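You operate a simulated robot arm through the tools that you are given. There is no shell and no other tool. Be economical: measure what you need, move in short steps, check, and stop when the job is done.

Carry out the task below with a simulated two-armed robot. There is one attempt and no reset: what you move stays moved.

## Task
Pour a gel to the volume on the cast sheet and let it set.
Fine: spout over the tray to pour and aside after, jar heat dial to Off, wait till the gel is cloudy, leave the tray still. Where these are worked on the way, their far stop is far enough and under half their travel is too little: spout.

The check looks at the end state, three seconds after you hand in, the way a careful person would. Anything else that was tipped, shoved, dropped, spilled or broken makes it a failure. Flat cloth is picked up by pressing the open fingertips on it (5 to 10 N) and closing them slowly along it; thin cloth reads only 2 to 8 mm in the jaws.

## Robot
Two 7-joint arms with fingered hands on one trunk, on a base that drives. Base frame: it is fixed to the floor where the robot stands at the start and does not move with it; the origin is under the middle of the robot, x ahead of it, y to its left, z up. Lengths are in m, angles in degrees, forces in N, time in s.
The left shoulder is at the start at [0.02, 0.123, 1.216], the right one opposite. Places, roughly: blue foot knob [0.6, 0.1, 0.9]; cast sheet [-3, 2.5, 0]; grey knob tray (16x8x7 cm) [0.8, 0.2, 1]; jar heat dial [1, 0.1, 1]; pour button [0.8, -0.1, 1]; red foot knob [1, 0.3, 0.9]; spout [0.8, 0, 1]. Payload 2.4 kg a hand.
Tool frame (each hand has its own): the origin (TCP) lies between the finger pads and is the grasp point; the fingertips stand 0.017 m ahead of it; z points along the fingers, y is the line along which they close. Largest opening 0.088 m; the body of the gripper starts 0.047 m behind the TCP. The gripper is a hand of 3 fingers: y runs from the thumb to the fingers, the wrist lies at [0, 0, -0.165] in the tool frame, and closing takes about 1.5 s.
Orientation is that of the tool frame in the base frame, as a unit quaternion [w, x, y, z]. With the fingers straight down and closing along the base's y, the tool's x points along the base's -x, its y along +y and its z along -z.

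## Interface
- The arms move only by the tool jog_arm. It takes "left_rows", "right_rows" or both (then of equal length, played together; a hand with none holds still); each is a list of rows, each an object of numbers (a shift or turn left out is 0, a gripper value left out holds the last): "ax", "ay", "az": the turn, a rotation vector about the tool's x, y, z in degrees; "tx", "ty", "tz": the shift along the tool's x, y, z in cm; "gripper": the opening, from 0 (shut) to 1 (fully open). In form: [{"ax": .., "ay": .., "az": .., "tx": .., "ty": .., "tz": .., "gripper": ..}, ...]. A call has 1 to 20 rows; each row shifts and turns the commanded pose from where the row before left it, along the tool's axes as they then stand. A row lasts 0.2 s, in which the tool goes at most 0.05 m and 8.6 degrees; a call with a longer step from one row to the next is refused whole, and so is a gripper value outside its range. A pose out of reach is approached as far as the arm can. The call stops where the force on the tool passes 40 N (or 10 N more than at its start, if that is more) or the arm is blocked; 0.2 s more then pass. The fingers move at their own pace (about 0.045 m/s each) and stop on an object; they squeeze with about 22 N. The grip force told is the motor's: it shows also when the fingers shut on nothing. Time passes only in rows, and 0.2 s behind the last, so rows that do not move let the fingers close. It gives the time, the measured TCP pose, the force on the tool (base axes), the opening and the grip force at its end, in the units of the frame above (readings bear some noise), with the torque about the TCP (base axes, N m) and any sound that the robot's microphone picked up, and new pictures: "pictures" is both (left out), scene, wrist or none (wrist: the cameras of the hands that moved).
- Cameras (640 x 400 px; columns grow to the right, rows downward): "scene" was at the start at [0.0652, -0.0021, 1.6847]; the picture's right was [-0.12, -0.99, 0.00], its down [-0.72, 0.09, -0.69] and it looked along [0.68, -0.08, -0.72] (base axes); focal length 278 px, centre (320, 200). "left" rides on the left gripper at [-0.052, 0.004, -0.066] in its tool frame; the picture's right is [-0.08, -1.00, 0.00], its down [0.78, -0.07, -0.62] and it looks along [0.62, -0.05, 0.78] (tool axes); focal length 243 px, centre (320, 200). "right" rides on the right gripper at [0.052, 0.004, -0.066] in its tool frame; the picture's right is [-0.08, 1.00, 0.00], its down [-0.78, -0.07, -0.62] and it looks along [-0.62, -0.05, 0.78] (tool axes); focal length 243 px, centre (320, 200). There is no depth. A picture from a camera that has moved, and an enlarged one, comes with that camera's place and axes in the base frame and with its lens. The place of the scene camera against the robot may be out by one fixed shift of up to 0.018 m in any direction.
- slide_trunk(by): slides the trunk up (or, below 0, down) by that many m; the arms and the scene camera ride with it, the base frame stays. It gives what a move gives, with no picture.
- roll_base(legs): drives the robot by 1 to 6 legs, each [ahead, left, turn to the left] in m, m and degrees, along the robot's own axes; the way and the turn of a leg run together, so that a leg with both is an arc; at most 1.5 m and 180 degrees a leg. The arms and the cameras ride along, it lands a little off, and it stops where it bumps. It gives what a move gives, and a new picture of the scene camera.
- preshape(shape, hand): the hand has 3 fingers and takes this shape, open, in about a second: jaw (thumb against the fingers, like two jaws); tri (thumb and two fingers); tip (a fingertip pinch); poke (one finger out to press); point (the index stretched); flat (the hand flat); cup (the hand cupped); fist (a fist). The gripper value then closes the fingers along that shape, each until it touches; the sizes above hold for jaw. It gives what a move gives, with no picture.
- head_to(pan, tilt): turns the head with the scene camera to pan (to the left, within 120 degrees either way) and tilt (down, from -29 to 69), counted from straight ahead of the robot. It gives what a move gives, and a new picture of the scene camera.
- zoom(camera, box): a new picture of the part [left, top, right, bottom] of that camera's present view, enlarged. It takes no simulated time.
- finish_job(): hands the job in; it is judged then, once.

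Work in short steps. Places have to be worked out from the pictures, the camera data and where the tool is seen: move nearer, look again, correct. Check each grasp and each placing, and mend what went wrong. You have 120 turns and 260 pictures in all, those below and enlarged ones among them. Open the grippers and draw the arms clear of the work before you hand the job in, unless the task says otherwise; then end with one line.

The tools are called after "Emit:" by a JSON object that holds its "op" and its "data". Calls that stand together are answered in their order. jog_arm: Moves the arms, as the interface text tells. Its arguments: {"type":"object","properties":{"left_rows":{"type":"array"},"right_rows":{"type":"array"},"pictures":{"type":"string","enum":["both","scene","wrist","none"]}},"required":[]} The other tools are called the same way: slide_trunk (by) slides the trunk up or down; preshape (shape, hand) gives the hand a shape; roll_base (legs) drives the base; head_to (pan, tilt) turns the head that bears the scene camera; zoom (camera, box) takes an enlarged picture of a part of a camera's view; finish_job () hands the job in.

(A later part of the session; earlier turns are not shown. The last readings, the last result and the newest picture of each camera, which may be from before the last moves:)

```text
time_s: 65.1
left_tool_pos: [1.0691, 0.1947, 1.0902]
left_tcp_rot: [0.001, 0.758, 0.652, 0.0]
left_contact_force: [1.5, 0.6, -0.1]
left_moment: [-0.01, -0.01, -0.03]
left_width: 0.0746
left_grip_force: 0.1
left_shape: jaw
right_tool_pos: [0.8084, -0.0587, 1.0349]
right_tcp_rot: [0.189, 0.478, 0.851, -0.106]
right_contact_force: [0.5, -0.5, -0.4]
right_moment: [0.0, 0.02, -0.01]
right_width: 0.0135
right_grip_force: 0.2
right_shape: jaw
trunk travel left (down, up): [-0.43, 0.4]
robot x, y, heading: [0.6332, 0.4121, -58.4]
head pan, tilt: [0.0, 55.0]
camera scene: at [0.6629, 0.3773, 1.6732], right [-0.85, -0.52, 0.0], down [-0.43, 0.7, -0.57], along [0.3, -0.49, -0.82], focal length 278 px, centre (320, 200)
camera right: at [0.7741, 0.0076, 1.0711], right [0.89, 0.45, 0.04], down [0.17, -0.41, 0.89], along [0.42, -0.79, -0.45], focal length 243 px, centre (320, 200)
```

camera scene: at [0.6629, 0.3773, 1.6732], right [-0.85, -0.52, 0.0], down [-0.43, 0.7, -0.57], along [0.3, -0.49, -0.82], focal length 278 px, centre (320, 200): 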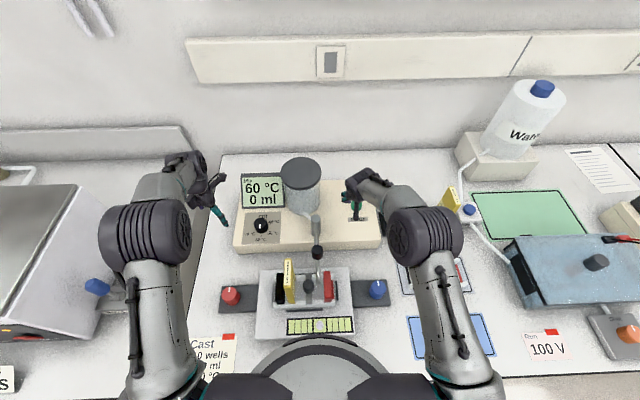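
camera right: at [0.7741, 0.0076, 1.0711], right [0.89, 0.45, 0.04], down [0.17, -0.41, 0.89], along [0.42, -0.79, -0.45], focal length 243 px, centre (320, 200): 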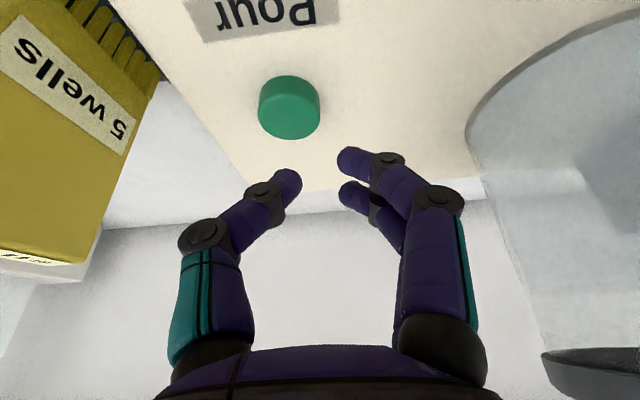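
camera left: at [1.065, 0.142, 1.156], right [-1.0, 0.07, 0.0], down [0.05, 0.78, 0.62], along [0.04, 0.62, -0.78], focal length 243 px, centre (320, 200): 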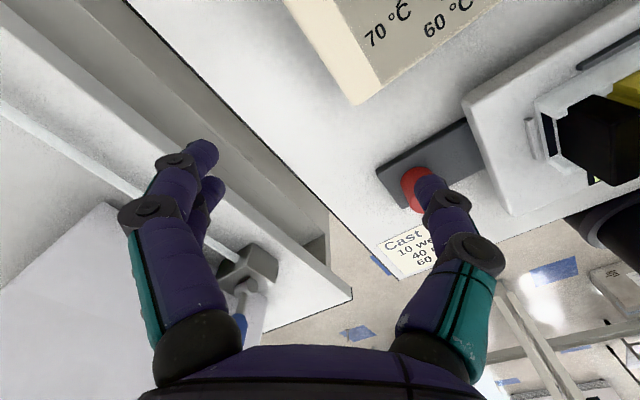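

Thumb tip is directly above the button. Lower vertically 2.6 cm, watching force.

Emit:
{"op": "jog_arm", "data": {"right_rows": [{"tx": 0.55, "tz": 1.18}, {"tx": 0.55, "tz": 1.18}, {}]}}

```text
time_s: 65.9
left_tool_pos: [1.0691, 0.1942, 1.0911]
left_tcp_rot: [0.0, 0.759, 0.651, 0.0]
left_contact_force: [-0.1, 0.1, 0.6]
left_moment: [-0.02, -0.01, -0.02]
left_width: 0.0747
left_grip_force: 0.1
left_shape: jaw
right_tool_pos: [0.8094, -0.0593, 1.0073]
right_tcp_rot: [0.188, 0.478, 0.852, -0.105]
right_contact_force: [0.0, -0.5, 1.6]
right_moment: [0.01, -0.03, 0.03]
right_width: 0.0133
right_grip_force: 0.1
right_shape: jaw
trunk travel left (down, up): [-0.43, 0.4]
robot x, y, heading: [0.6275, 0.4136, -58.5]
head pan, tilt: [0.0, 55.0]
camera scene: at [0.6628, 0.3774, 1.6732], right [-0.85, -0.52, 0.0], down [-0.43, 0.7, -0.57], along [0.3, -0.49, -0.82], focal length 278 px, centre (320, 200)
camera right: at [0.7743, 0.0085, 1.0448], right [0.89, 0.45, 0.04], down [0.17, -0.41, 0.89], along [0.42, -0.79, -0.45], focal length 243 px, centre (320, 200)
```

scene: 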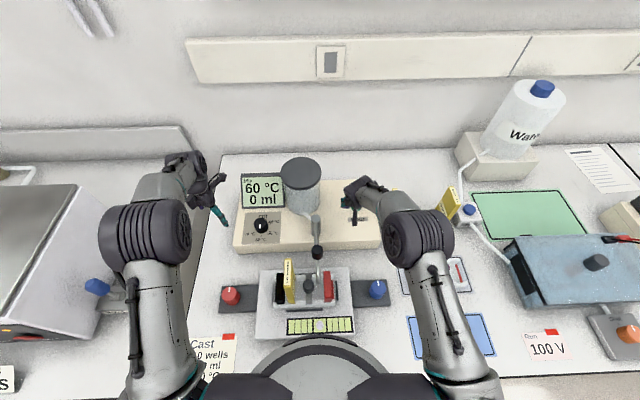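
right: 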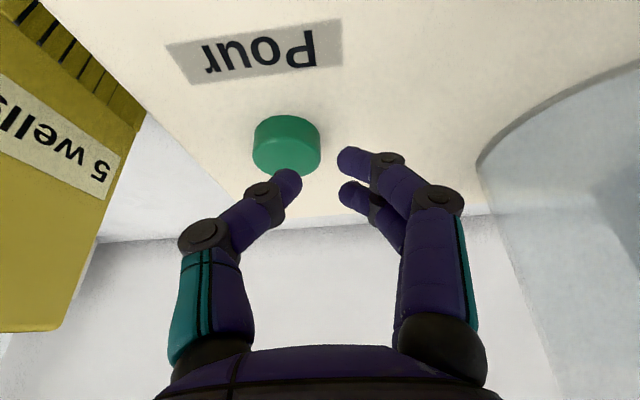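

Thumb is almost touching the button. Short test press: down 5 mm, hold briefly, then up.

Emit:
{"op": "jog_arm", "data": {"right_rows": [{"tx": 0.21, "tz": 0.45}, {"tx": -0.3, "tz": -0.63}], "pictures": "scene"}}

Emit:
{"op": "zoom", "data": {"camera": "scene", "box": [230, 165, 390, 340]}}

```text
time_s: 66.5
left_tool_pos: [1.0687, 0.1942, 1.091]
left_tcp_rot: [0.0, 0.759, 0.651, 0.0]
left_contact_force: [-0.4, 0.0, -0.7]
left_moment: [-0.02, -0.02, 0.01]
left_width: 0.0745
left_grip_force: 0.0
left_shape: jaw
right_tool_pos: [0.81, -0.058, 1.0091]
right_tcp_rot: [0.188, 0.479, 0.851, -0.106]
right_contact_force: [0.4, 0.2, 0.0]
right_moment: [0.02, 0.02, 0.01]
right_width: 0.0135
right_grip_force: 0.0
right_shape: jaw
trunk travel left (down, up): [-0.43, 0.4]
robot x, y, heading: [0.6312, 0.4141, -59.0]
head pan, tilt: [0.0, 55.0]
camera scene: at [0.6627, 0.3776, 1.6732], right [-0.85, -0.52, 0.0], down [-0.43, 0.7, -0.57], along [0.3, -0.49, -0.82], focal length 278 px, centre (320, 200)
```

scene: 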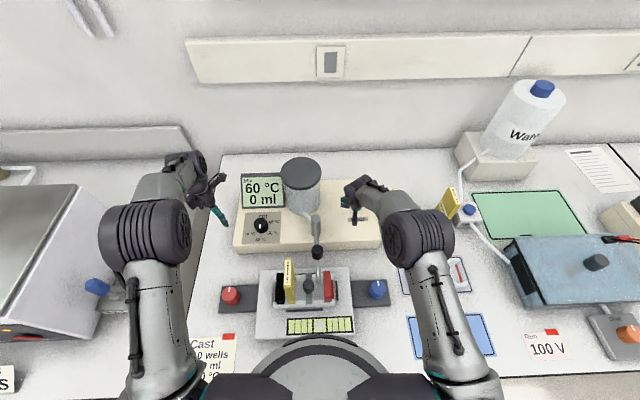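

```text
2.29 times, centred on (310, 252) of scene
camera zoom: at [0.6627, 0.3776, 1.6732], right [-0.85, -0.52, 0.0], down [-0.43, 0.7, -0.57], along [0.3, -0.49, -0.82], focal length 634 px, centre (343, 80)
```

zoom: 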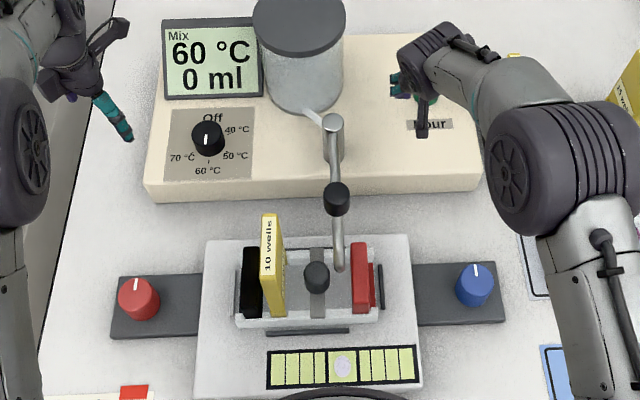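

No pour yet. Press deeper: 8 mm down then up.

Emit:
{"op": "jog_arm", "data": {"right_rows": [{"tx": 0.21, "tz": 0.45}, {"tx": 0.17, "tz": 0.36}, {}], "pictures": "scene"}}

```text
time_s: 67.3
left_tool_pos: [1.0685, 0.1949, 1.0906]
left_tcp_rot: [0.0, 0.759, 0.651, 0.0]
left_contact_force: [-0.6, -0.4, -0.1]
left_moment: [-0.02, 0.01, 0.01]
left_width: 0.0746
left_grip_force: 0.1
left_shape: jaw
right_tool_pos: [0.8095, -0.0582, 1.001]
right_tcp_rot: [0.19, 0.477, 0.851, -0.107]
right_contact_force: [-0.8, -0.3, 0.5]
right_moment: [-0.02, -0.03, 0.0]
right_width: 0.0136
right_grip_force: 0.0
right_shape: jaw
trunk travel left (down, up): [-0.43, 0.4]
robot x, y, heading: [0.6303, 0.4133, -58.6]
head pan, tilt: [0.0, 55.0]
camera scene: at [0.6628, 0.3775, 1.6732], right [-0.85, -0.52, 0.0], down [-0.43, 0.7, -0.57], along [0.3, -0.49, -0.82], focal length 278 px, centre (320, 200)
```

scene: 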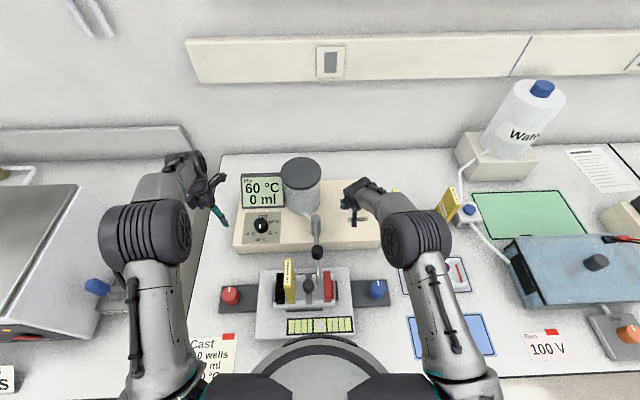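

No contact yet at z=1.001. Step 3 mm more.

Emit:
{"op": "jog_arm", "data": {"right_rows": [{"tx": 0.13, "tz": 0.27}, {}], "pictures": "wrist"}}

```text
time_s: 67.9
left_tool_pos: [1.0691, 0.1951, 1.0908]
left_tcp_rot: [0.0, 0.758, 0.652, 0.0]
left_contact_force: [-0.1, -0.1, -0.5]
left_moment: [-0.01, 0.01, 0.03]
left_width: 0.0746
left_grip_force: 0.1
left_shape: jaw
right_tool_pos: [0.8101, -0.0574, 0.9977]
right_tcp_rot: [0.189, 0.478, 0.852, -0.106]
right_contact_force: [-0.5, 0.3, 0.6]
right_moment: [0.0, -0.01, 0.0]
right_width: 0.0135
right_grip_force: 0.1
right_shape: jaw
trunk travel left (down, up): [-0.43, 0.4]
robot x, y, heading: [0.6292, 0.4133, -58.4]
head pan, tilt: [0.0, 55.0]
camera right: at [0.7754, 0.0085, 1.0346], right [0.89, 0.45, 0.04], down [0.17, -0.41, 0.89], along [0.42, -0.79, -0.45], focal length 243 px, centre (320, 200)
```

right: 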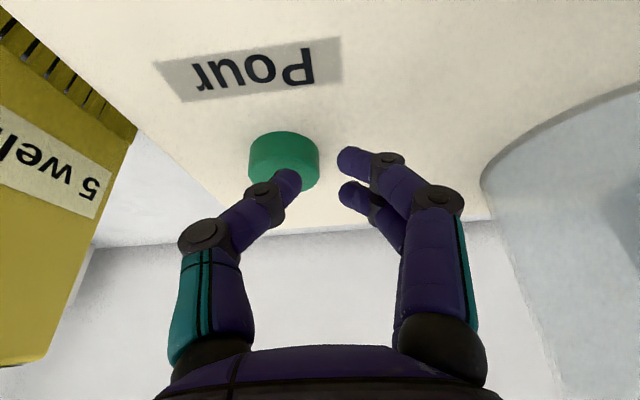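

Thumb is over the button, still not in contact. Continue in 3 mm steps.

Emit:
{"op": "jog_arm", "data": {"right_rows": [{"tx": 0.13, "tz": 0.27}, {}], "pictures": "none"}}

Emit:
{"op": "jog_arm", "data": {"right_rows": [{"tx": 0.13, "tz": 0.27}], "pictures": "scene"}}

```text
time_s: 68.5
left_tool_pos: [1.0694, 0.1947, 1.0918]
left_tcp_rot: [0.0, 0.759, 0.651, 0.0]
left_contact_force: [0.6, 0.6, 1.2]
left_moment: [-0.01, 0.03, 0.0]
left_width: 0.075
left_grip_force: 0.1
left_shape: jaw
right_tool_pos: [0.8107, -0.0575, 0.996]
right_tcp_rot: [0.188, 0.479, 0.851, -0.106]
right_contact_force: [-0.1, 0.4, -0.6]
right_moment: [0.02, 0.01, -0.02]
right_width: 0.0136
right_grip_force: 0.1
right_shape: jaw
trunk travel left (down, up): [-0.43, 0.4]
robot x, y, heading: [0.6325, 0.4164, -58.4]
head pan, tilt: [0.0, 55.0]
```

```text
time_s: 68.9
left_tool_pos: [1.0698, 0.1954, 1.0902]
left_tcp_rot: [0.0, 0.758, 0.652, 0.0]
left_contact_force: [0.3, -0.3, 0.1]
left_moment: [-0.01, -0.01, 0.01]
left_width: 0.0747
left_grip_force: 0.1
left_shape: jaw
right_tool_pos: [0.8102, -0.0587, 0.9924]
right_tcp_rot: [0.19, 0.478, 0.851, -0.106]
right_contact_force: [-0.3, 0.2, 0.5]
right_moment: [-0.01, 0.0, 0.02]
right_width: 0.0135
right_grip_force: 0.0
right_shape: jaw
trunk travel left (down, up): [-0.43, 0.4]
robot x, y, heading: [0.6296, 0.4169, -58.6]
head pan, tilt: [0.0, 55.0]
camera scene: at [0.6628, 0.3774, 1.6732], right [-0.85, -0.52, 0.0], down [-0.43, 0.7, -0.57], along [0.3, -0.49, -0.82], focal length 278 px, centre (320, 200)
```

scene: 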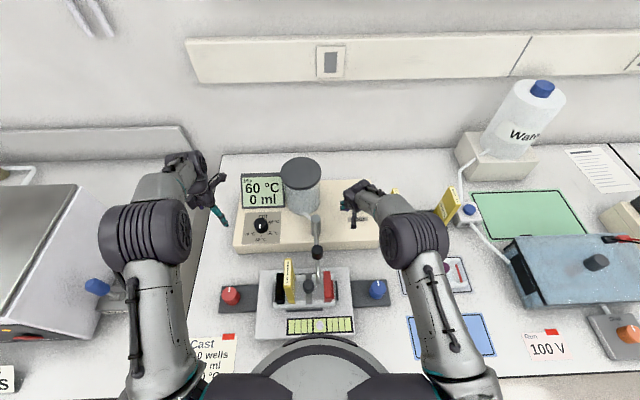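

Still free at z=0.992; two more 3 mm steps with a wrist view.

Emit:
{"op": "jog_arm", "data": {"right_rows": [{"tx": 0.13, "tz": 0.27}], "pictures": "wrist"}}

```text
time_s: 69.3
left_tool_pos: [1.0686, 0.1948, 1.0902]
left_tcp_rot: [0.0, 0.759, 0.651, 0.0]
left_contact_force: [0.3, -0.7, 0.1]
left_moment: [0.01, 0.01, 0.03]
left_width: 0.0744
left_grip_force: 0.1
left_shape: jaw
right_tool_pos: [0.8111, -0.0585, 0.9891]
right_tcp_rot: [0.189, 0.478, 0.851, -0.107]
right_contact_force: [0.1, -0.2, 2.0]
right_moment: [-0.05, 0.01, -0.01]
right_width: 0.0135
right_grip_force: 0.0
right_shape: jaw
trunk travel left (down, up): [-0.43, 0.4]
robot x, y, heading: [0.6303, 0.4126, -58.6]
head pan, tilt: [0.0, 55.0]
camera right: at [0.7755, 0.0081, 1.0263], right [0.89, 0.45, 0.04], down [0.17, -0.41, 0.89], along [0.42, -0.79, -0.45], focal length 243 px, centre (320, 200)
```

right: 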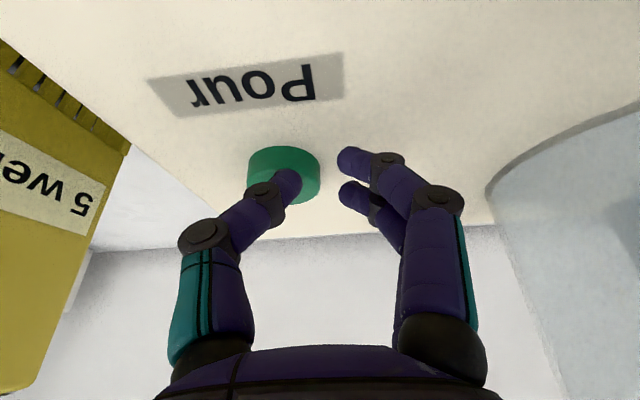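

First contact (2 N). Press 3 mm more and watch the display.

Emit:
{"op": "jog_arm", "data": {"right_rows": [{"tx": 0.13, "tz": 0.27}], "pictures": "scene"}}

Emit:
{"op": "zoom", "data": {"camera": "scene", "box": [230, 165, 390, 340]}}

```text
time_s: 69.7
left_tool_pos: [1.0681, 0.1951, 1.0899]
left_tcp_rot: [0.0, 0.758, 0.652, -0.001]
left_contact_force: [-0.4, -0.6, 0.9]
left_moment: [0.0, 0.0, -0.03]
left_width: 0.0747
left_grip_force: 0.1
left_shape: jaw
right_tool_pos: [0.81, -0.0582, 0.9865]
right_tcp_rot: [0.189, 0.478, 0.851, -0.107]
right_contact_force: [-0.2, 0.8, 2.7]
right_moment: [-0.02, -0.01, 0.01]
right_width: 0.0135
right_grip_force: 0.1
right_shape: jaw
trunk travel left (down, up): [-0.43, 0.4]
robot x, y, heading: [0.6292, 0.415, -58.4]
head pan, tilt: [0.0, 55.0]
heard: click
camera scene: at [0.6626, 0.3778, 1.6733], right [-0.85, -0.52, 0.0], down [-0.43, 0.7, -0.57], along [0.3, -0.49, -0.82], focal length 278 px, centre (320, 200)
```

scene: 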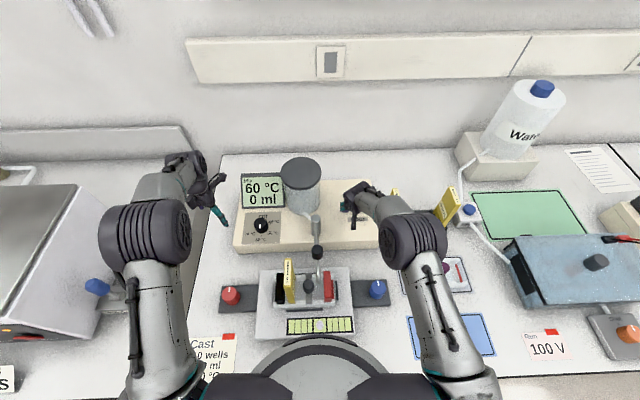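

```text
2.29 times, centred on (310, 252) of scene
camera zoom: at [0.6626, 0.3778, 1.6733], right [-0.85, -0.52, 0.0], down [-0.43, 0.7, -0.57], along [0.3, -0.49, -0.82], focal length 634 px, centre (343, 80)
```

zoom: 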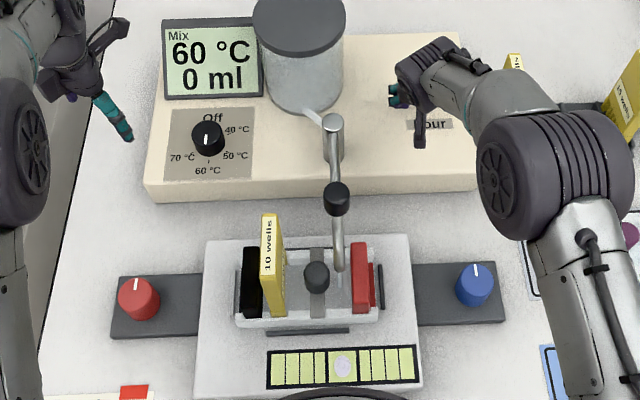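

A click was heard. Hold one more 0.2 s row and watch the ml count.

Emit:
{"op": "jog_arm", "data": {"right_rows": [{}], "pictures": "scene"}}

Emit:
{"op": "zoom", "data": {"camera": "scene", "box": [230, 165, 390, 340]}}

```text
time_s: 70.1
left_tool_pos: [1.0684, 0.1963, 1.091]
left_tcp_rot: [0.0, 0.758, 0.652, 0.0]
left_contact_force: [0.8, 0.3, 0.4]
left_moment: [-0.02, -0.03, -0.02]
left_width: 0.0745
left_grip_force: 0.0
left_shape: jaw
right_tool_pos: [0.8087, -0.0586, 0.9864]
right_tcp_rot: [0.19, 0.478, 0.851, -0.107]
right_contact_force: [-0.3, 0.1, 3.0]
right_moment: [-0.03, 0.0, -0.01]
right_width: 0.0139
right_grip_force: 0.1
right_shape: jaw
trunk travel left (down, up): [-0.43, 0.4]
robot x, y, heading: [0.6253, 0.4131, -58.7]
head pan, tilt: [0.0, 55.0]
camera scene: at [0.6626, 0.3777, 1.6733], right [-0.85, -0.52, 0.0], down [-0.43, 0.7, -0.57], along [0.3, -0.49, -0.82], focal length 278 px, centre (320, 200)
```

scene: 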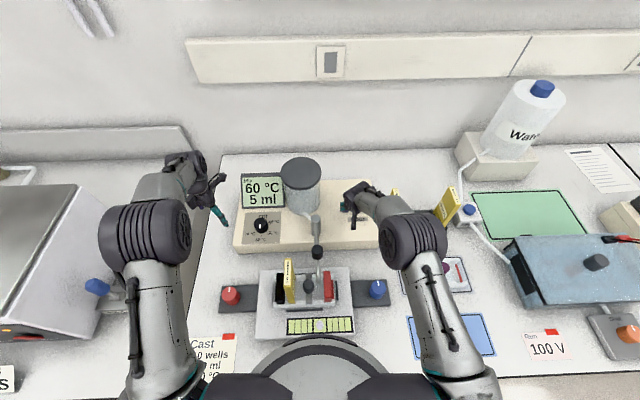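

```text
2.29 times, centred on (310, 252) of scene
camera zoom: at [0.6626, 0.3777, 1.6733], right [-0.85, -0.52, 0.0], down [-0.43, 0.7, -0.57], along [0.3, -0.49, -0.82], focal length 634 px, centre (343, 80)
```

zoom: 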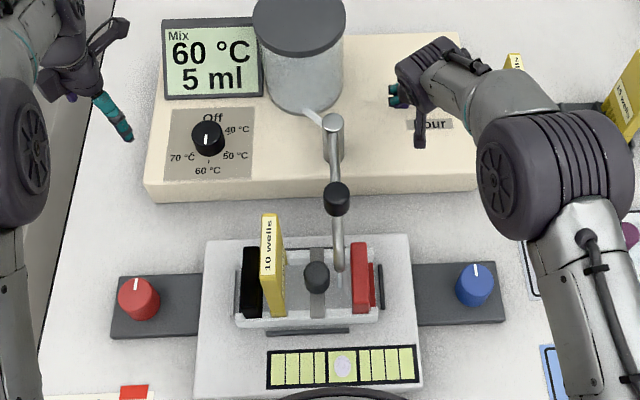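

It now reads 5 ml. One more row to learn whether it's per click or flowing.

Emit:
{"op": "jog_arm", "data": {"right_rows": [{}], "pictures": "none"}}

Emit:
{"op": "zoom", "data": {"camera": "scene", "box": [230, 165, 310, 215]}}

```text
time_s: 70.5
left_tool_pos: [1.0685, 0.1946, 1.0911]
left_tcp_rot: [0.001, 0.759, 0.651, 0.0]
left_contact_force: [0.4, -0.3, -0.8]
left_moment: [-0.01, -0.01, -0.04]
left_width: 0.0746
left_grip_force: 0.1
left_shape: jaw
right_tool_pos: [0.8107, -0.0582, 0.9866]
right_tcp_rot: [0.19, 0.477, 0.851, -0.107]
right_contact_force: [-0.4, 0.4, 2.8]
right_moment: [-0.07, 0.05, -0.03]
right_width: 0.0136
right_grip_force: 0.1
right_shape: jaw
trunk travel left (down, up): [-0.43, 0.4]
robot x, y, heading: [0.6307, 0.4147, -58.5]
head pan, tilt: [0.0, 55.0]
```

```text
8.00 times, centred on (270, 190) of scene
camera zoom: at [0.6626, 0.3778, 1.6733], right [-0.85, -0.52, 0.0], down [-0.43, 0.7, -0.57], along [0.3, -0.49, -0.82], focal length 2221 px, centre (720, 280)
```

zoom: 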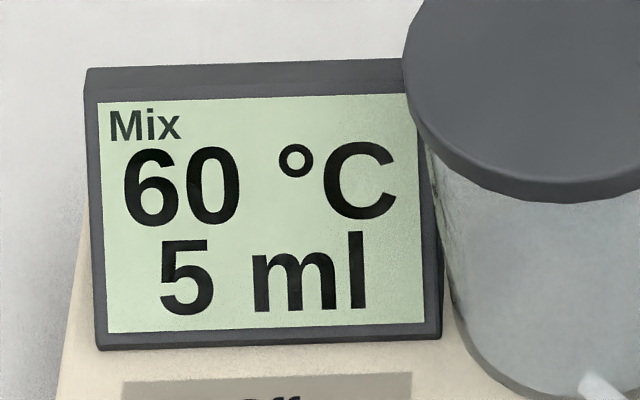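

Emit:
{"op": "jog_arm", "data": {"right_rows": [{}], "pictures": "none"}}

Emit:
{"op": "zoom", "data": {"camera": "scene", "box": [230, 165, 310, 215]}}

```text
time_s: 70.9
left_tool_pos: [1.0686, 0.1947, 1.0908]
left_tcp_rot: [0.001, 0.759, 0.651, 0.0]
left_contact_force: [0.1, -0.2, -1.0]
left_moment: [-0.01, 0.02, 0.0]
left_width: 0.0745
left_grip_force: 0.1
left_shape: jaw
right_tool_pos: [0.8091, -0.0576, 0.9866]
right_tcp_rot: [0.189, 0.478, 0.851, -0.106]
right_contact_force: [-0.7, -0.3, 3.4]
right_moment: [-0.02, 0.02, -0.05]
right_width: 0.0136
right_grip_force: 0.0
right_shape: jaw
trunk travel left (down, up): [-0.43, 0.4]
robot x, y, heading: [0.6305, 0.4127, -58.7]
head pan, tilt: [0.0, 55.0]
```

```text
8.00 times, centred on (270, 190) of scene
camera zoom: at [0.6626, 0.3778, 1.6733], right [-0.85, -0.52, 0.0], down [-0.43, 0.7, -0.57], along [0.3, -0.49, -0.82], focal length 2221 px, centre (720, 280)
```

zoom: 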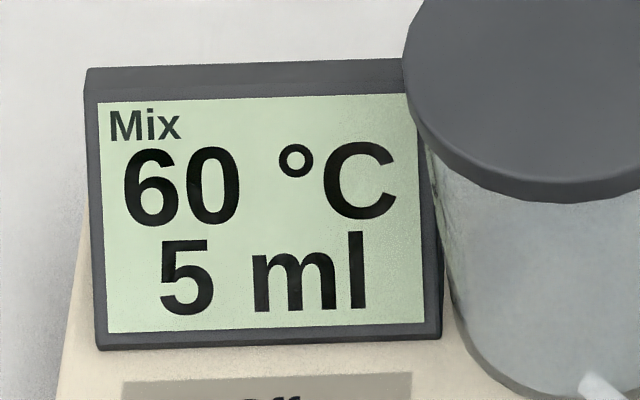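

5 ml per click, so 7 more clicks. Do one release/press cycle and verify.

Emit:
{"op": "jog_arm", "data": {"right_rows": [{"tx": -0.38, "tz": -0.82}, {}, {"tx": 0.38, "tz": 0.82}, {}, {}], "pictures": "none"}}

Emit:
{"op": "zoom", "data": {"camera": "scene", "box": [230, 165, 310, 215]}}

```text
time_s: 72.1
left_tool_pos: [1.0687, 0.1942, 1.0902]
left_tcp_rot: [0.0, 0.758, 0.652, 0.001]
left_contact_force: [0.2, -0.9, 0.9]
left_moment: [0.0, 0.01, 0.04]
left_width: 0.0745
left_grip_force: 0.0
left_shape: jaw
right_tool_pos: [0.8099, -0.0587, 0.9866]
right_tcp_rot: [0.19, 0.477, 0.851, -0.106]
right_contact_force: [-0.5, -0.4, 3.2]
right_moment: [-0.05, 0.03, -0.02]
right_width: 0.0137
right_grip_force: 0.0
right_shape: jaw
trunk travel left (down, up): [-0.43, 0.4]
robot x, y, heading: [0.6322, 0.4127, -58.7]
head pan, tilt: [0.0, 55.0]
heard: click
```

```text
8.00 times, centred on (270, 190) of scene
camera zoom: at [0.6626, 0.3778, 1.6733], right [-0.85, -0.52, 0.0], down [-0.43, 0.7, -0.57], along [0.3, -0.49, -0.82], focal length 2221 px, centre (720, 280)
```

zoom: 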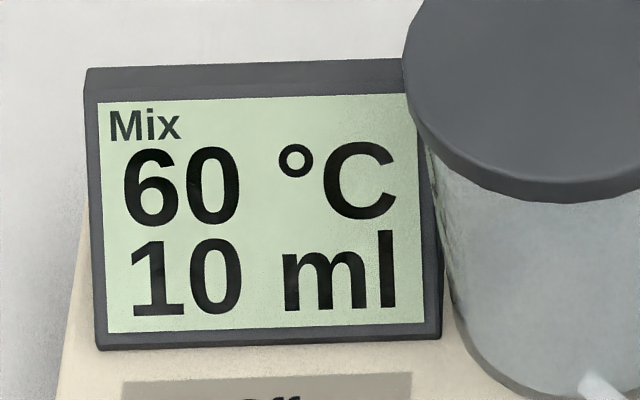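

10 ml. Repeat the cycle four times in one call, expecting 30 ml, then look, including at the tray.

Emit:
{"op": "jog_arm", "data": {"right_rows": [{"tx": -0.38, "tz": -0.82}, {}, {"tx": 0.38, "tz": 0.82}, {}, {}, {"tx": -0.38, "tz": -0.82}, {}, {"tx": 0.38, "tz": 0.82}, {}, {}, {"tx": -0.38, "tz": -0.82}, {}, {"tx": 0.38, "tz": 0.82}, {}, {}], "pictures": "none"}}

Emit:
{"op": "zoom", "data": {"camera": "scene", "box": [230, 165, 390, 340]}}

```text
time_s: 75.3
left_tool_pos: [1.0684, 0.1941, 1.091]
left_tcp_rot: [0.001, 0.758, 0.652, 0.0]
left_contact_force: [-0.1, 1.1, -0.2]
left_moment: [-0.03, -0.02, -0.01]
left_width: 0.0746
left_grip_force: 0.1
left_shape: jaw
right_tool_pos: [0.8087, -0.0582, 0.988]
right_tcp_rot: [0.19, 0.477, 0.851, -0.106]
right_contact_force: [-0.2, 0.1, 2.1]
right_moment: [-0.04, 0.02, -0.01]
right_width: 0.0138
right_grip_force: 0.1
right_shape: jaw
trunk travel left (down, up): [-0.43, 0.4]
robot x, y, heading: [0.635, 0.4144, -58.5]
head pan, tilt: [0.0, 55.0]
heard: click, click, click
```

```text
2.29 times, centred on (310, 252) of scene
camera zoom: at [0.6626, 0.3777, 1.6733], right [-0.85, -0.52, 0.0], down [-0.43, 0.7, -0.57], along [0.3, -0.49, -0.82], focal length 634 px, centre (343, 80)
```

zoom: 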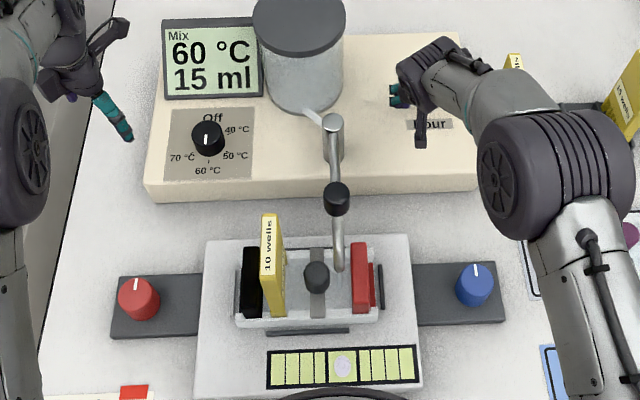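

Three clicks, but it reads 15 ml; perhaps the display lags or clicks too soon are ignored. Wait and re-read.

Emit:
{"op": "jog_arm", "data": {"right_rows": [{"tx": -0.38, "tz": -0.82}, {}, {}, {}, {}], "pictures": "none"}}

Emit:
{"op": "zoom", "data": {"camera": "scene", "box": [230, 165, 310, 215]}}

```text
time_s: 76.5
left_tool_pos: [1.0691, 0.1948, 1.0906]
left_tcp_rot: [0.0, 0.759, 0.651, 0.0]
left_contact_force: [0.3, -0.1, -0.2]
left_moment: [0.02, 0.02, 0.01]
left_width: 0.0749
left_grip_force: 0.0
left_shape: jaw
right_tool_pos: [0.8096, -0.0587, 0.9955]
right_tcp_rot: [0.188, 0.478, 0.852, -0.106]
right_contact_force: [0.0, 0.6, 0.4]
right_moment: [0.02, 0.0, 0.0]
right_width: 0.0135
right_grip_force: 0.2
right_shape: jaw
trunk travel left (down, up): [-0.43, 0.4]
robot x, y, heading: [0.6339, 0.4166, -58.7]
head pan, tilt: [0.0, 55.0]
```

```text
8.00 times, centred on (270, 190) of scene
camera zoom: at [0.6628, 0.3774, 1.6732], right [-0.85, -0.52, 0.0], down [-0.43, 0.7, -0.57], along [0.3, -0.49, -0.82], focal length 2221 px, centre (720, 280)
```

zoom: 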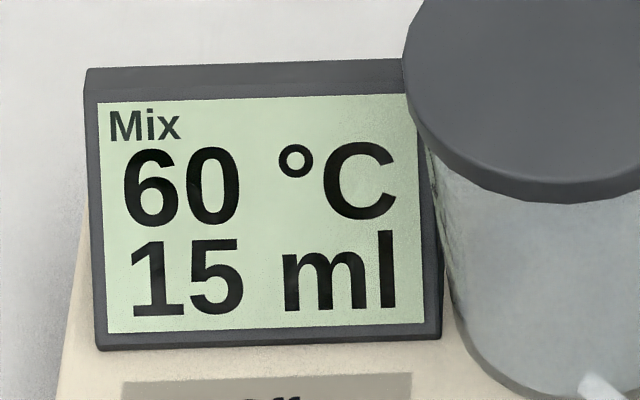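

15 ml confirmed, so rapid presses get ignored. Continue with a slower rhythm: one press with a longer hold.

Emit:
{"op": "jog_arm", "data": {"right_rows": [{"tx": 0.38, "tz": 0.82}, {}, {}, {}, {}, {}, {"tx": -0.38, "tz": -0.82}, {}, {}], "pictures": "none"}}

Emit:
{"op": "zoom", "data": {"camera": "scene", "box": [230, 165, 310, 215]}}

Emit:
{"op": "zoom", "data": {"camera": "scene", "box": [270, 250, 358, 310]}}

```text
time_s: 78.5
left_tool_pos: [1.0695, 0.1946, 1.0912]
left_tcp_rot: [0.0, 0.759, 0.651, 0.0]
left_contact_force: [-0.1, -0.1, -1.5]
left_moment: [0.0, -0.01, 0.01]
left_width: 0.0747
left_grip_force: 0.1
left_shape: jaw
right_tool_pos: [0.808, -0.0589, 0.9951]
right_tcp_rot: [0.188, 0.479, 0.851, -0.106]
right_contact_force: [0.1, -0.1, 1.1]
right_moment: [0.02, 0.03, 0.02]
right_width: 0.0133
right_grip_force: 0.0
right_shape: jaw
trunk travel left (down, up): [-0.43, 0.4]
robot x, y, heading: [0.6301, 0.4173, -58.7]
head pan, tilt: [0.0, 55.0]
heard: click
```

```text
8.00 times, centred on (270, 190) of scene
camera zoom: at [0.6628, 0.3775, 1.6732], right [-0.85, -0.52, 0.0], down [-0.43, 0.7, -0.57], along [0.3, -0.49, -0.82], focal length 2221 px, centre (720, 280)
```

zoom: 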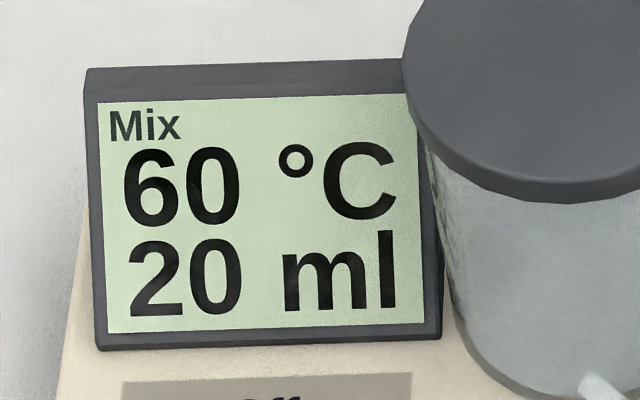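

```text
6.67 times, centred on (314, 280) of scene
camera zoom: at [0.6628, 0.3775, 1.6732], right [-0.85, -0.52, 0.0], down [-0.43, 0.7, -0.57], along [0.3, -0.49, -0.82], focal length 1851 px, centre (360, -333)
```

zoom: 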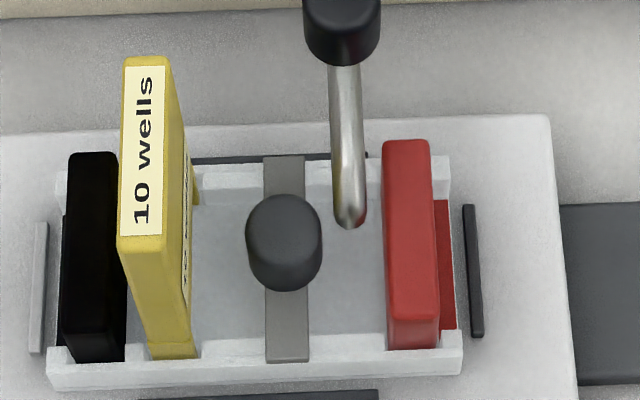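

20 ml. Two more slow presses in one call.

Emit:
{"op": "jog_arm", "data": {"right_rows": [{"tx": 0.38, "tz": 0.82}, {}, {}, {}, {}, {}, {"tx": -0.38, "tz": -0.82}, {}, {}, {"tx": 0.38, "tz": 0.82}, {}, {}, {}, {}, {}, {"tx": -0.38, "tz": -0.82}, {}, {}], "pictures": "none"}}

Emit:
{"op": "zoom", "data": {"camera": "scene", "box": [230, 165, 310, 215]}}

```text
time_s: 82.3
left_tool_pos: [1.0693, 0.1951, 1.0902]
left_tcp_rot: [0.0, 0.759, 0.651, 0.0]
left_contact_force: [-0.4, -0.4, 0.3]
left_moment: [-0.01, -0.02, 0.03]
left_width: 0.0747
left_grip_force: 0.0
left_shape: jaw
right_tool_pos: [0.81, -0.0584, 0.9961]
right_tcp_rot: [0.189, 0.478, 0.851, -0.106]
right_contact_force: [-0.6, 0.9, -0.5]
right_moment: [0.0, 0.01, 0.0]
right_width: 0.0134
right_grip_force: 0.1
right_shape: jaw
trunk travel left (down, up): [-0.43, 0.4]
robot x, y, heading: [0.6289, 0.4157, -58.7]
head pan, tilt: [0.0, 55.0]
heard: click, click
```

```text
8.00 times, centred on (270, 190) of scene
camera zoom: at [0.6628, 0.3774, 1.6732], right [-0.85, -0.52, 0.0], down [-0.43, 0.7, -0.57], along [0.3, -0.49, -0.82], focal length 2221 px, centre (720, 280)
```

zoom: 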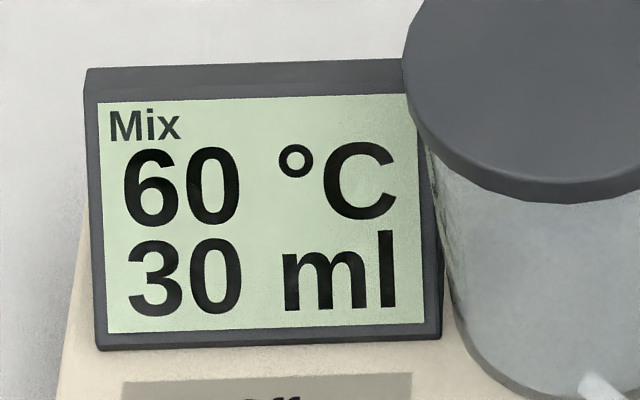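

30 ml. Two more identical presses for 40 ml.

Emit:
{"op": "jog_arm", "data": {"right_rows": [{"tx": 0.38, "tz": 0.82}, {}, {}, {}, {}, {}, {"tx": -0.38, "tz": -0.82}, {}, {}, {"tx": 0.38, "tz": 0.82}, {}, {}, {}, {}, {}, {"tx": -0.38, "tz": -0.82}, {}, {}], "pictures": "none"}}

Emit:
{"op": "zoom", "data": {"camera": "scene", "box": [230, 165, 390, 340]}}

```text
time_s: 86.1
left_tool_pos: [1.0695, 0.1948, 1.0903]
left_tcp_rot: [0.0, 0.759, 0.651, 0.0]
left_contact_force: [0.7, 0.6, -1.4]
left_moment: [-0.01, -0.02, 0.01]
left_width: 0.0748
left_grip_force: 0.1
left_shape: jaw
right_tool_pos: [0.8102, -0.0576, 0.9965]
right_tcp_rot: [0.188, 0.479, 0.851, -0.106]
right_contact_force: [-0.1, 0.2, 0.0]
right_moment: [-0.02, 0.01, 0.01]
right_width: 0.0136
right_grip_force: 0.0
right_shape: jaw
trunk travel left (down, up): [-0.43, 0.4]
robot x, y, heading: [0.6305, 0.415, -58.7]
head pan, tilt: [0.0, 55.0]
heard: click, click
```

```text
2.29 times, centred on (310, 252) of scene
camera zoom: at [0.6628, 0.3774, 1.6732], right [-0.85, -0.52, 0.0], down [-0.43, 0.7, -0.57], along [0.3, -0.49, -0.82], focal length 634 px, centre (343, 80)
```

zoom: 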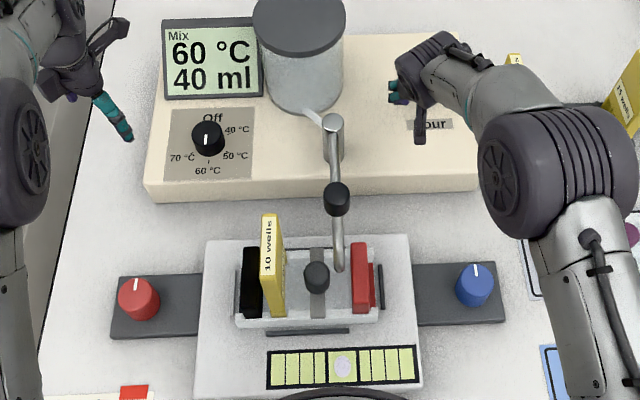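

40 ml reached. Lift the right hand straight up, untilt, and open, then go back above the spout knob.

Emit:
{"op": "jog_arm", "data": {"right_rows": [{"tx": -1.7, "tz": -3.6}, {"tx": -1.7, "tz": -3.6}, {"tx": -1.7, "tz": -3.6}, {"tx": -1.7, "tz": -3.6}, {"ay": 8.3}, {"ay": 8.3}, {"ay": 8.3}, {"tx": 4.2, "ty": 2.6, "gripper": 0.85}, {"tx": 4.2, "ty": 2.6}, {"tx": 4.2, "ty": 2.6}, {"tx": 4.0, "ty": 2.1}, {}]}}

```text
time_s: 88.7
left_tool_pos: [1.0694, 0.1959, 1.0911]
left_tcp_rot: [0.0, 0.759, 0.652, 0.0]
left_contact_force: [-0.1, -0.4, 0.5]
left_moment: [-0.02, -0.03, -0.01]
left_width: 0.0746
left_grip_force: 0.1
left_shape: jaw
right_tool_pos: [0.8537, 0.0485, 1.155]
right_tcp_rot: [0.001, 0.489, 0.872, 0.0]
right_contact_force: [0.5, 1.4, 0.1]
right_moment: [0.0, 0.01, 0.01]
right_width: 0.0744
right_grip_force: 0.0
right_shape: jaw
right hand out of reach, approached as far as the arm can: row 6, 7, 8, 9, 10, 11
trunk travel left (down, up): [-0.43, 0.4]
robot x, y, heading: [0.6308, 0.4138, -58.7]
head pan, tilt: [0.0, 55.0]
camera scene: at [0.6629, 0.3775, 1.6732], right [-0.85, -0.52, 0.0], down [-0.43, 0.7, -0.57], along [0.3, -0.49, -0.82], focal length 278 px, centre (320, 200)
camera right: at [0.8318, 0.0957, 1.2201], right [0.89, 0.45, 0.0], down [0.35, -0.7, 0.62], along [0.28, -0.56, -0.78], focal length 243 px, centre (320, 200)
```

scene: 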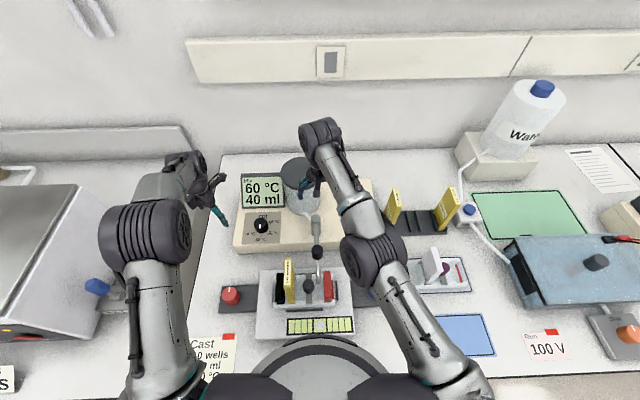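
right: 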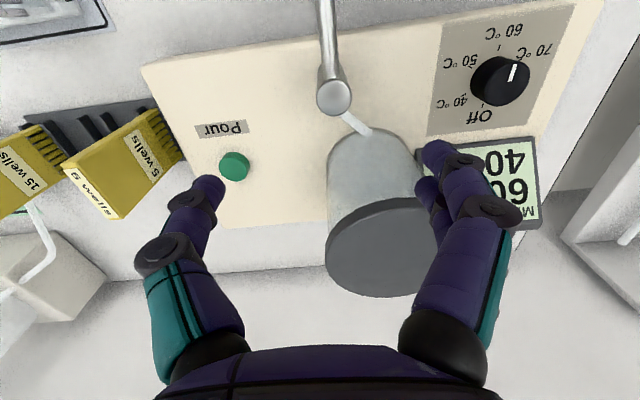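

Hand is 9 cm too far forward; pull back over the knob and look.

Emit:
{"op": "jog_arm", "data": {"right_rows": [{"tx": 3.1, "ty": 0.25}, {"tx": 3.1, "ty": 0.25}, {"tx": 3.1, "ty": 0.25}, {"tz": 3}, {"tz": 3.5}, {}], "pictures": "wrist"}}

```text
time_s: 90.1
left_tool_pos: [1.0699, 0.1951, 1.0918]
left_tcp_rot: [0.0, 0.759, 0.652, 0.0]
left_contact_force: [-0.4, 0.8, -0.6]
left_moment: [-0.02, 0.03, -0.02]
left_width: 0.0746
left_grip_force: 0.1
left_shape: jaw
right_tool_pos: [0.8641, 0.0435, 1.0923]
right_tcp_rot: [0.001, 0.489, 0.872, 0.0]
right_contact_force: [0.6, 0.6, 0.0]
right_moment: [0.0, 0.01, -0.03]
right_width: 0.0747
right_grip_force: 0.1
right_shape: jaw
right hand out of reach, approached as far as the arm can: row 1, 2, 3, 4, 5
trunk travel left (down, up): [-0.43, 0.4]
robot x, y, heading: [0.6299, 0.4136, -58.9]
head pan, tilt: [0.0, 55.0]
camera right: at [0.8408, 0.0911, 1.1567], right [0.89, 0.45, 0.0], down [0.35, -0.7, 0.62], along [0.28, -0.56, -0.78], focal length 243 px, centre (320, 200)
```

right: 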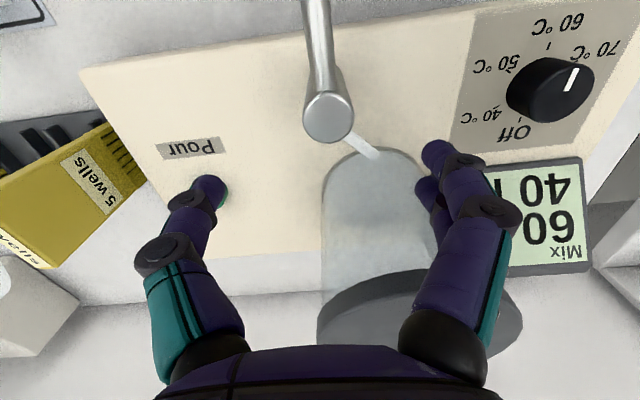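

The arm is caught in an awkward configuration and won't come back. Undo carefully: rise first, then see.

Emit:
{"op": "jog_arm", "data": {"right_rows": [{"tz": -3}, {"tz": -3}, {}]}}

```text
time_s: 90.9
left_tool_pos: [1.0679, 0.1934, 1.0908]
left_tcp_rot: [-0.001, 0.759, 0.652, 0.0]
left_contact_force: [0.0, -0.3, -0.3]
left_moment: [0.0, 0.02, -0.01]
left_width: 0.0745
left_grip_force: 0.1
left_shape: jaw
right_tool_pos: [0.8592, 0.0507, 1.1516]
right_tcp_rot: [0.002, 0.49, 0.872, 0.0]
right_contact_force: [-0.4, 0.3, 0.0]
right_moment: [0.03, -0.02, 0.02]
right_width: 0.0745
right_grip_force: 0.0
right_shape: jaw
right hand out of reach, approached as far as the arm can: row 1, 2
trunk travel left (down, up): [-0.43, 0.4]
robot x, y, heading: [0.6306, 0.4142, -58.7]
head pan, tilt: [0.0, 55.0]
camera scene: at [0.6626, 0.3771, 1.6732], right [-0.85, -0.52, 0.0], down [-0.43, 0.7, -0.57], along [0.3, -0.49, -0.82], focal length 278 px, centre (320, 200)
camera right: at [0.8367, 0.0976, 1.2165], right [0.89, 0.45, 0.0], down [0.35, -0.7, 0.62], along [0.28, -0.56, -0.78], focal length 243 px, centre (320, 200)
```

scene: 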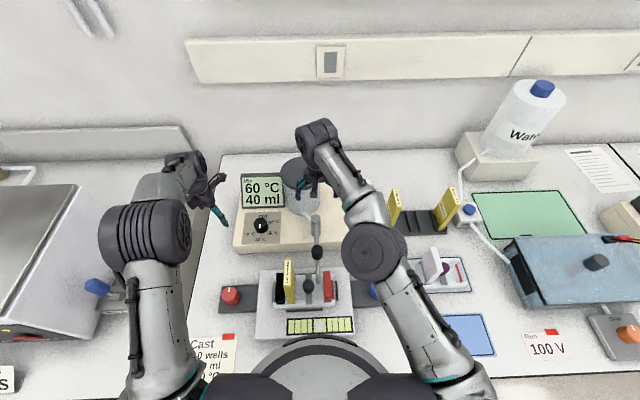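
right: 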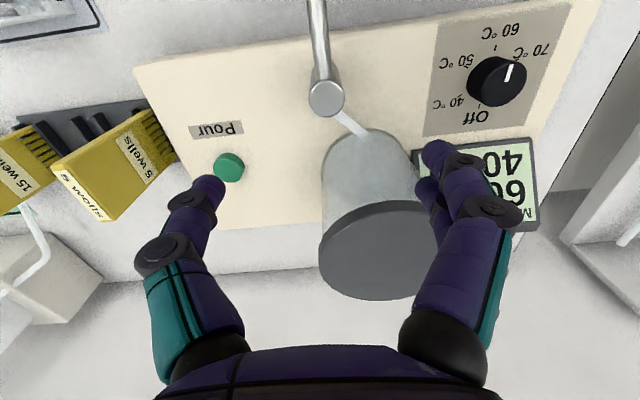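

Test a single small backward move to see how the arm responds.

Emit:
{"op": "jog_arm", "data": {"right_rows": [{"ty": -3}, {"ty": -3}, {}], "pictures": "none"}}

Emit:
{"op": "jog_arm", "data": {"right_rows": [{"tx": 3}, {"tx": 3}, {}], "pictures": "none"}}

```text
time_s: 91.7
left_tool_pos: [1.068, 0.1944, 1.0911]
left_tcp_rot: [0.0, 0.758, 0.652, 0.0]
left_contact_force: [1.0, -0.1, -0.2]
left_moment: [0.03, 0.0, 0.0]
left_width: 0.0746
left_grip_force: 0.1
left_shape: jaw
right_tool_pos: [0.8081, 0.0186, 1.1515]
right_tcp_rot: [0.001, 0.489, 0.872, 0.0]
right_contact_force: [0.1, 0.2, -0.3]
right_moment: [-0.01, 0.02, -0.03]
right_width: 0.0747
right_grip_force: 0.0
right_shape: jaw
trunk travel left (down, up): [-0.43, 0.4]
robot x, y, heading: [0.6282, 0.4149, -58.4]
head pan, tilt: [0.0, 55.0]
```

```text
time_s: 92.5
left_tool_pos: [1.0695, 0.1954, 1.0899]
left_tcp_rot: [0.0, 0.759, 0.652, 0.0]
left_contact_force: [0.6, 0.6, 0.7]
left_moment: [-0.01, -0.02, -0.01]
left_width: 0.0746
left_grip_force: 0.1
left_shape: jaw
right_tool_pos: [0.776, 0.0708, 1.151]
right_tcp_rot: [0.001, 0.491, 0.871, -0.001]
right_contact_force: [-0.3, -0.6, 0.0]
right_moment: [0.01, 0.0, 0.0]
right_width: 0.0747
right_grip_force: 0.1
right_shape: jaw
trunk travel left (down, up): [-0.43, 0.4]
robot x, y, heading: [0.6272, 0.4153, -58.8]
head pan, tilt: [0.0, 55.0]
```

Freed and tracking properly. Now move over the knob at (0.8115, 0.1315) and lower to 1.09.

Emit:
{"op": "jog_arm", "data": {"right_rows": [{"tx": 1.7, "ty": 3.1}, {"tx": 1.6, "ty": 3.1}, {"tz": 3}, {"tz": 3}, {}]}}

```text
time_s: 93.7
left_tool_pos: [1.0687, 0.1942, 1.091]
left_tcp_rot: [0.0, 0.759, 0.652, 0.0]
left_contact_force: [-0.6, -0.4, 0.4]
left_moment: [0.02, -0.03, 0.01]
left_width: 0.0747
left_grip_force: 0.0
left_shape: jaw
right_tool_pos: [0.8123, 0.1318, 1.0903]
right_tcp_rot: [0.001, 0.489, 0.872, -0.001]
right_contact_force: [-0.1, -0.8, 0.3]
right_moment: [0.01, 0.0, 0.02]
right_width: 0.0746
right_grip_force: 0.0
right_shape: jaw
trunk travel left (down, up): [-0.43, 0.4]
robot x, y, heading: [0.6308, 0.4191, -58.5]
head pan, tilt: [0.0, 55.0]
camera scene: at [0.6626, 0.3774, 1.6732], right [-0.85, -0.52, 0.0], down [-0.43, 0.7, -0.57], along [0.3, -0.49, -0.82], focal length 278 px, centre (320, 200)
camera right: at [0.7895, 0.1778, 1.1557], right [0.89, 0.45, 0.0], down [0.35, -0.7, 0.62], along [0.28, -0.56, -0.78], focal length 243 px, centre (320, 200)
```

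scene: 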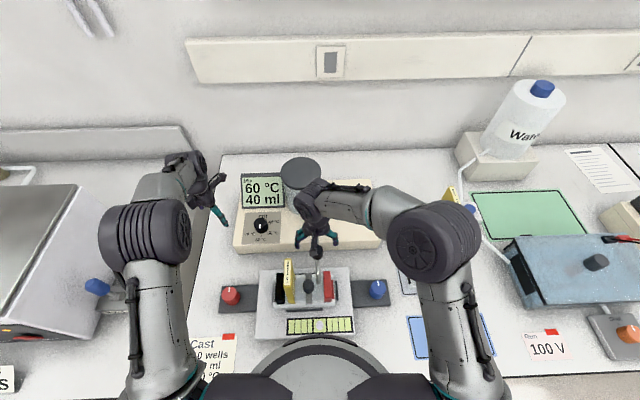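
right: 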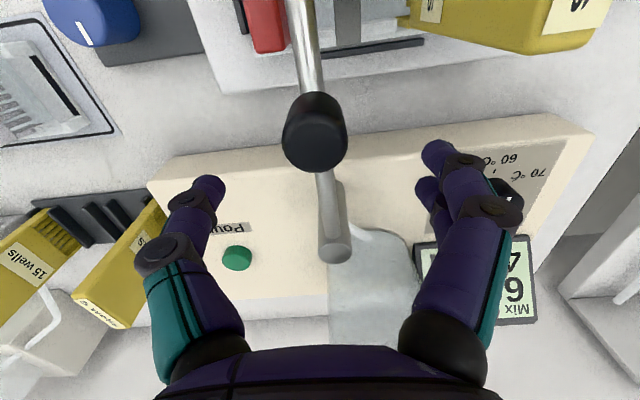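

Knob at (0.809, 0.135). Small correction, descend to 1.05 and grip.

Emit:
{"op": "jog_arm", "data": {"right_rows": [{"tx": 0.45, "ty": -0.2}, {"tz": 2}, {"tz": 2}, {}, {"gripper": 0}, {"gripper": 0}, {"gripper": 0}, {"gripper": 0}, {"gripper": 0}], "pictures": "wrist"}}

```text
time_s: 95.7
left_tool_pos: [1.0699, 0.1947, 1.0908]
left_tcp_rot: [0.0, 0.759, 0.651, 0.001]
left_contact_force: [-0.1, 0.9, 0.3]
left_moment: [0.0, 0.01, 0.02]
left_width: 0.0745
left_grip_force: 0.2
left_shape: jaw
right_tool_pos: [0.806, 0.1331, 1.0512]
right_tcp_rot: [0.001, 0.489, 0.872, 0.0]
right_contact_force: [0.1, -2.0, -1.6]
right_moment: [-0.02, -0.05, -0.02]
right_width: 0.0187
right_grip_force: 22.0
right_shape: jaw
trunk travel left (down, up): [-0.43, 0.4]
robot x, y, heading: [0.6325, 0.4142, -58.4]
head pan, tilt: [0.0, 55.0]
camera right: at [0.7845, 0.1804, 1.116], right [0.9, 0.45, 0.0], down [0.35, -0.7, 0.62], along [0.28, -0.56, -0.78], focal length 243 px, centre (320, 200)
```

right: 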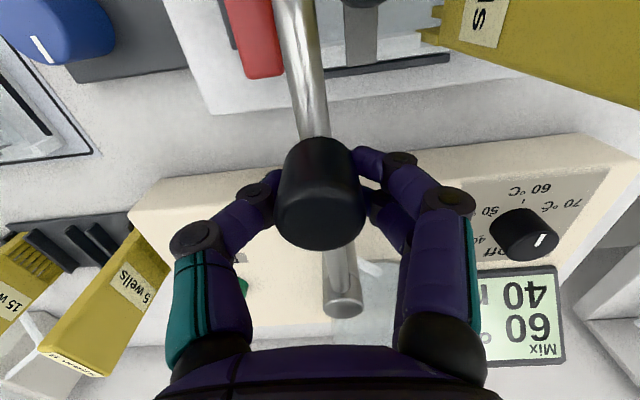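

Gripped. Swing the spout back, 6 steps of 8°.

Emit:
{"op": "jog_arm", "data": {"right_rows": [{"tx": -0.13, "ty": -1.3, "az": -8}, {"tx": -0.13, "ty": -1.3, "az": -8}, {"tx": -0.13, "ty": -1.3, "az": -8}, {"tx": -0.13, "ty": -1.3, "az": -8}, {"tx": -0.13, "ty": -1.3, "az": -8}, {"tx": -0.13, "ty": -1.3, "az": -8}, {}], "pictures": "scene"}}

```text
time_s: 97.3
left_tool_pos: [1.0708, 0.1948, 1.0891]
left_tcp_rot: [0.0, 0.758, 0.652, 0.001]
left_contact_force: [0.1, 0.4, 0.2]
left_moment: [0.01, 0.01, -0.02]
left_width: 0.0746
left_grip_force: 0.0
left_shape: jaw
right_tool_pos: [0.7674, 0.0715, 1.0515]
right_tcp_rot: [0.0, 0.092, 0.996, -0.001]
right_contact_force: [7.7, -2.4, -4.6]
right_moment: [-0.01, -0.11, -0.16]
right_width: 0.0187
right_grip_force: 21.9
right_shape: jaw
trunk travel left (down, up): [-0.43, 0.4]
robot x, y, heading: [0.6297, 0.4193, -58.8]
head pan, tilt: [0.0, 55.0]
camera scene: at [0.6646, 0.3766, 1.6732], right [-0.85, -0.52, 0.0], down [-0.43, 0.7, -0.57], along [0.3, -0.49, -0.82], focal length 278 px, centre (320, 200)
```

scene: 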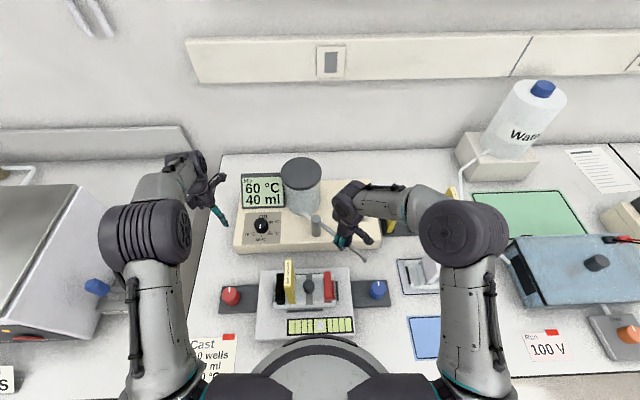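

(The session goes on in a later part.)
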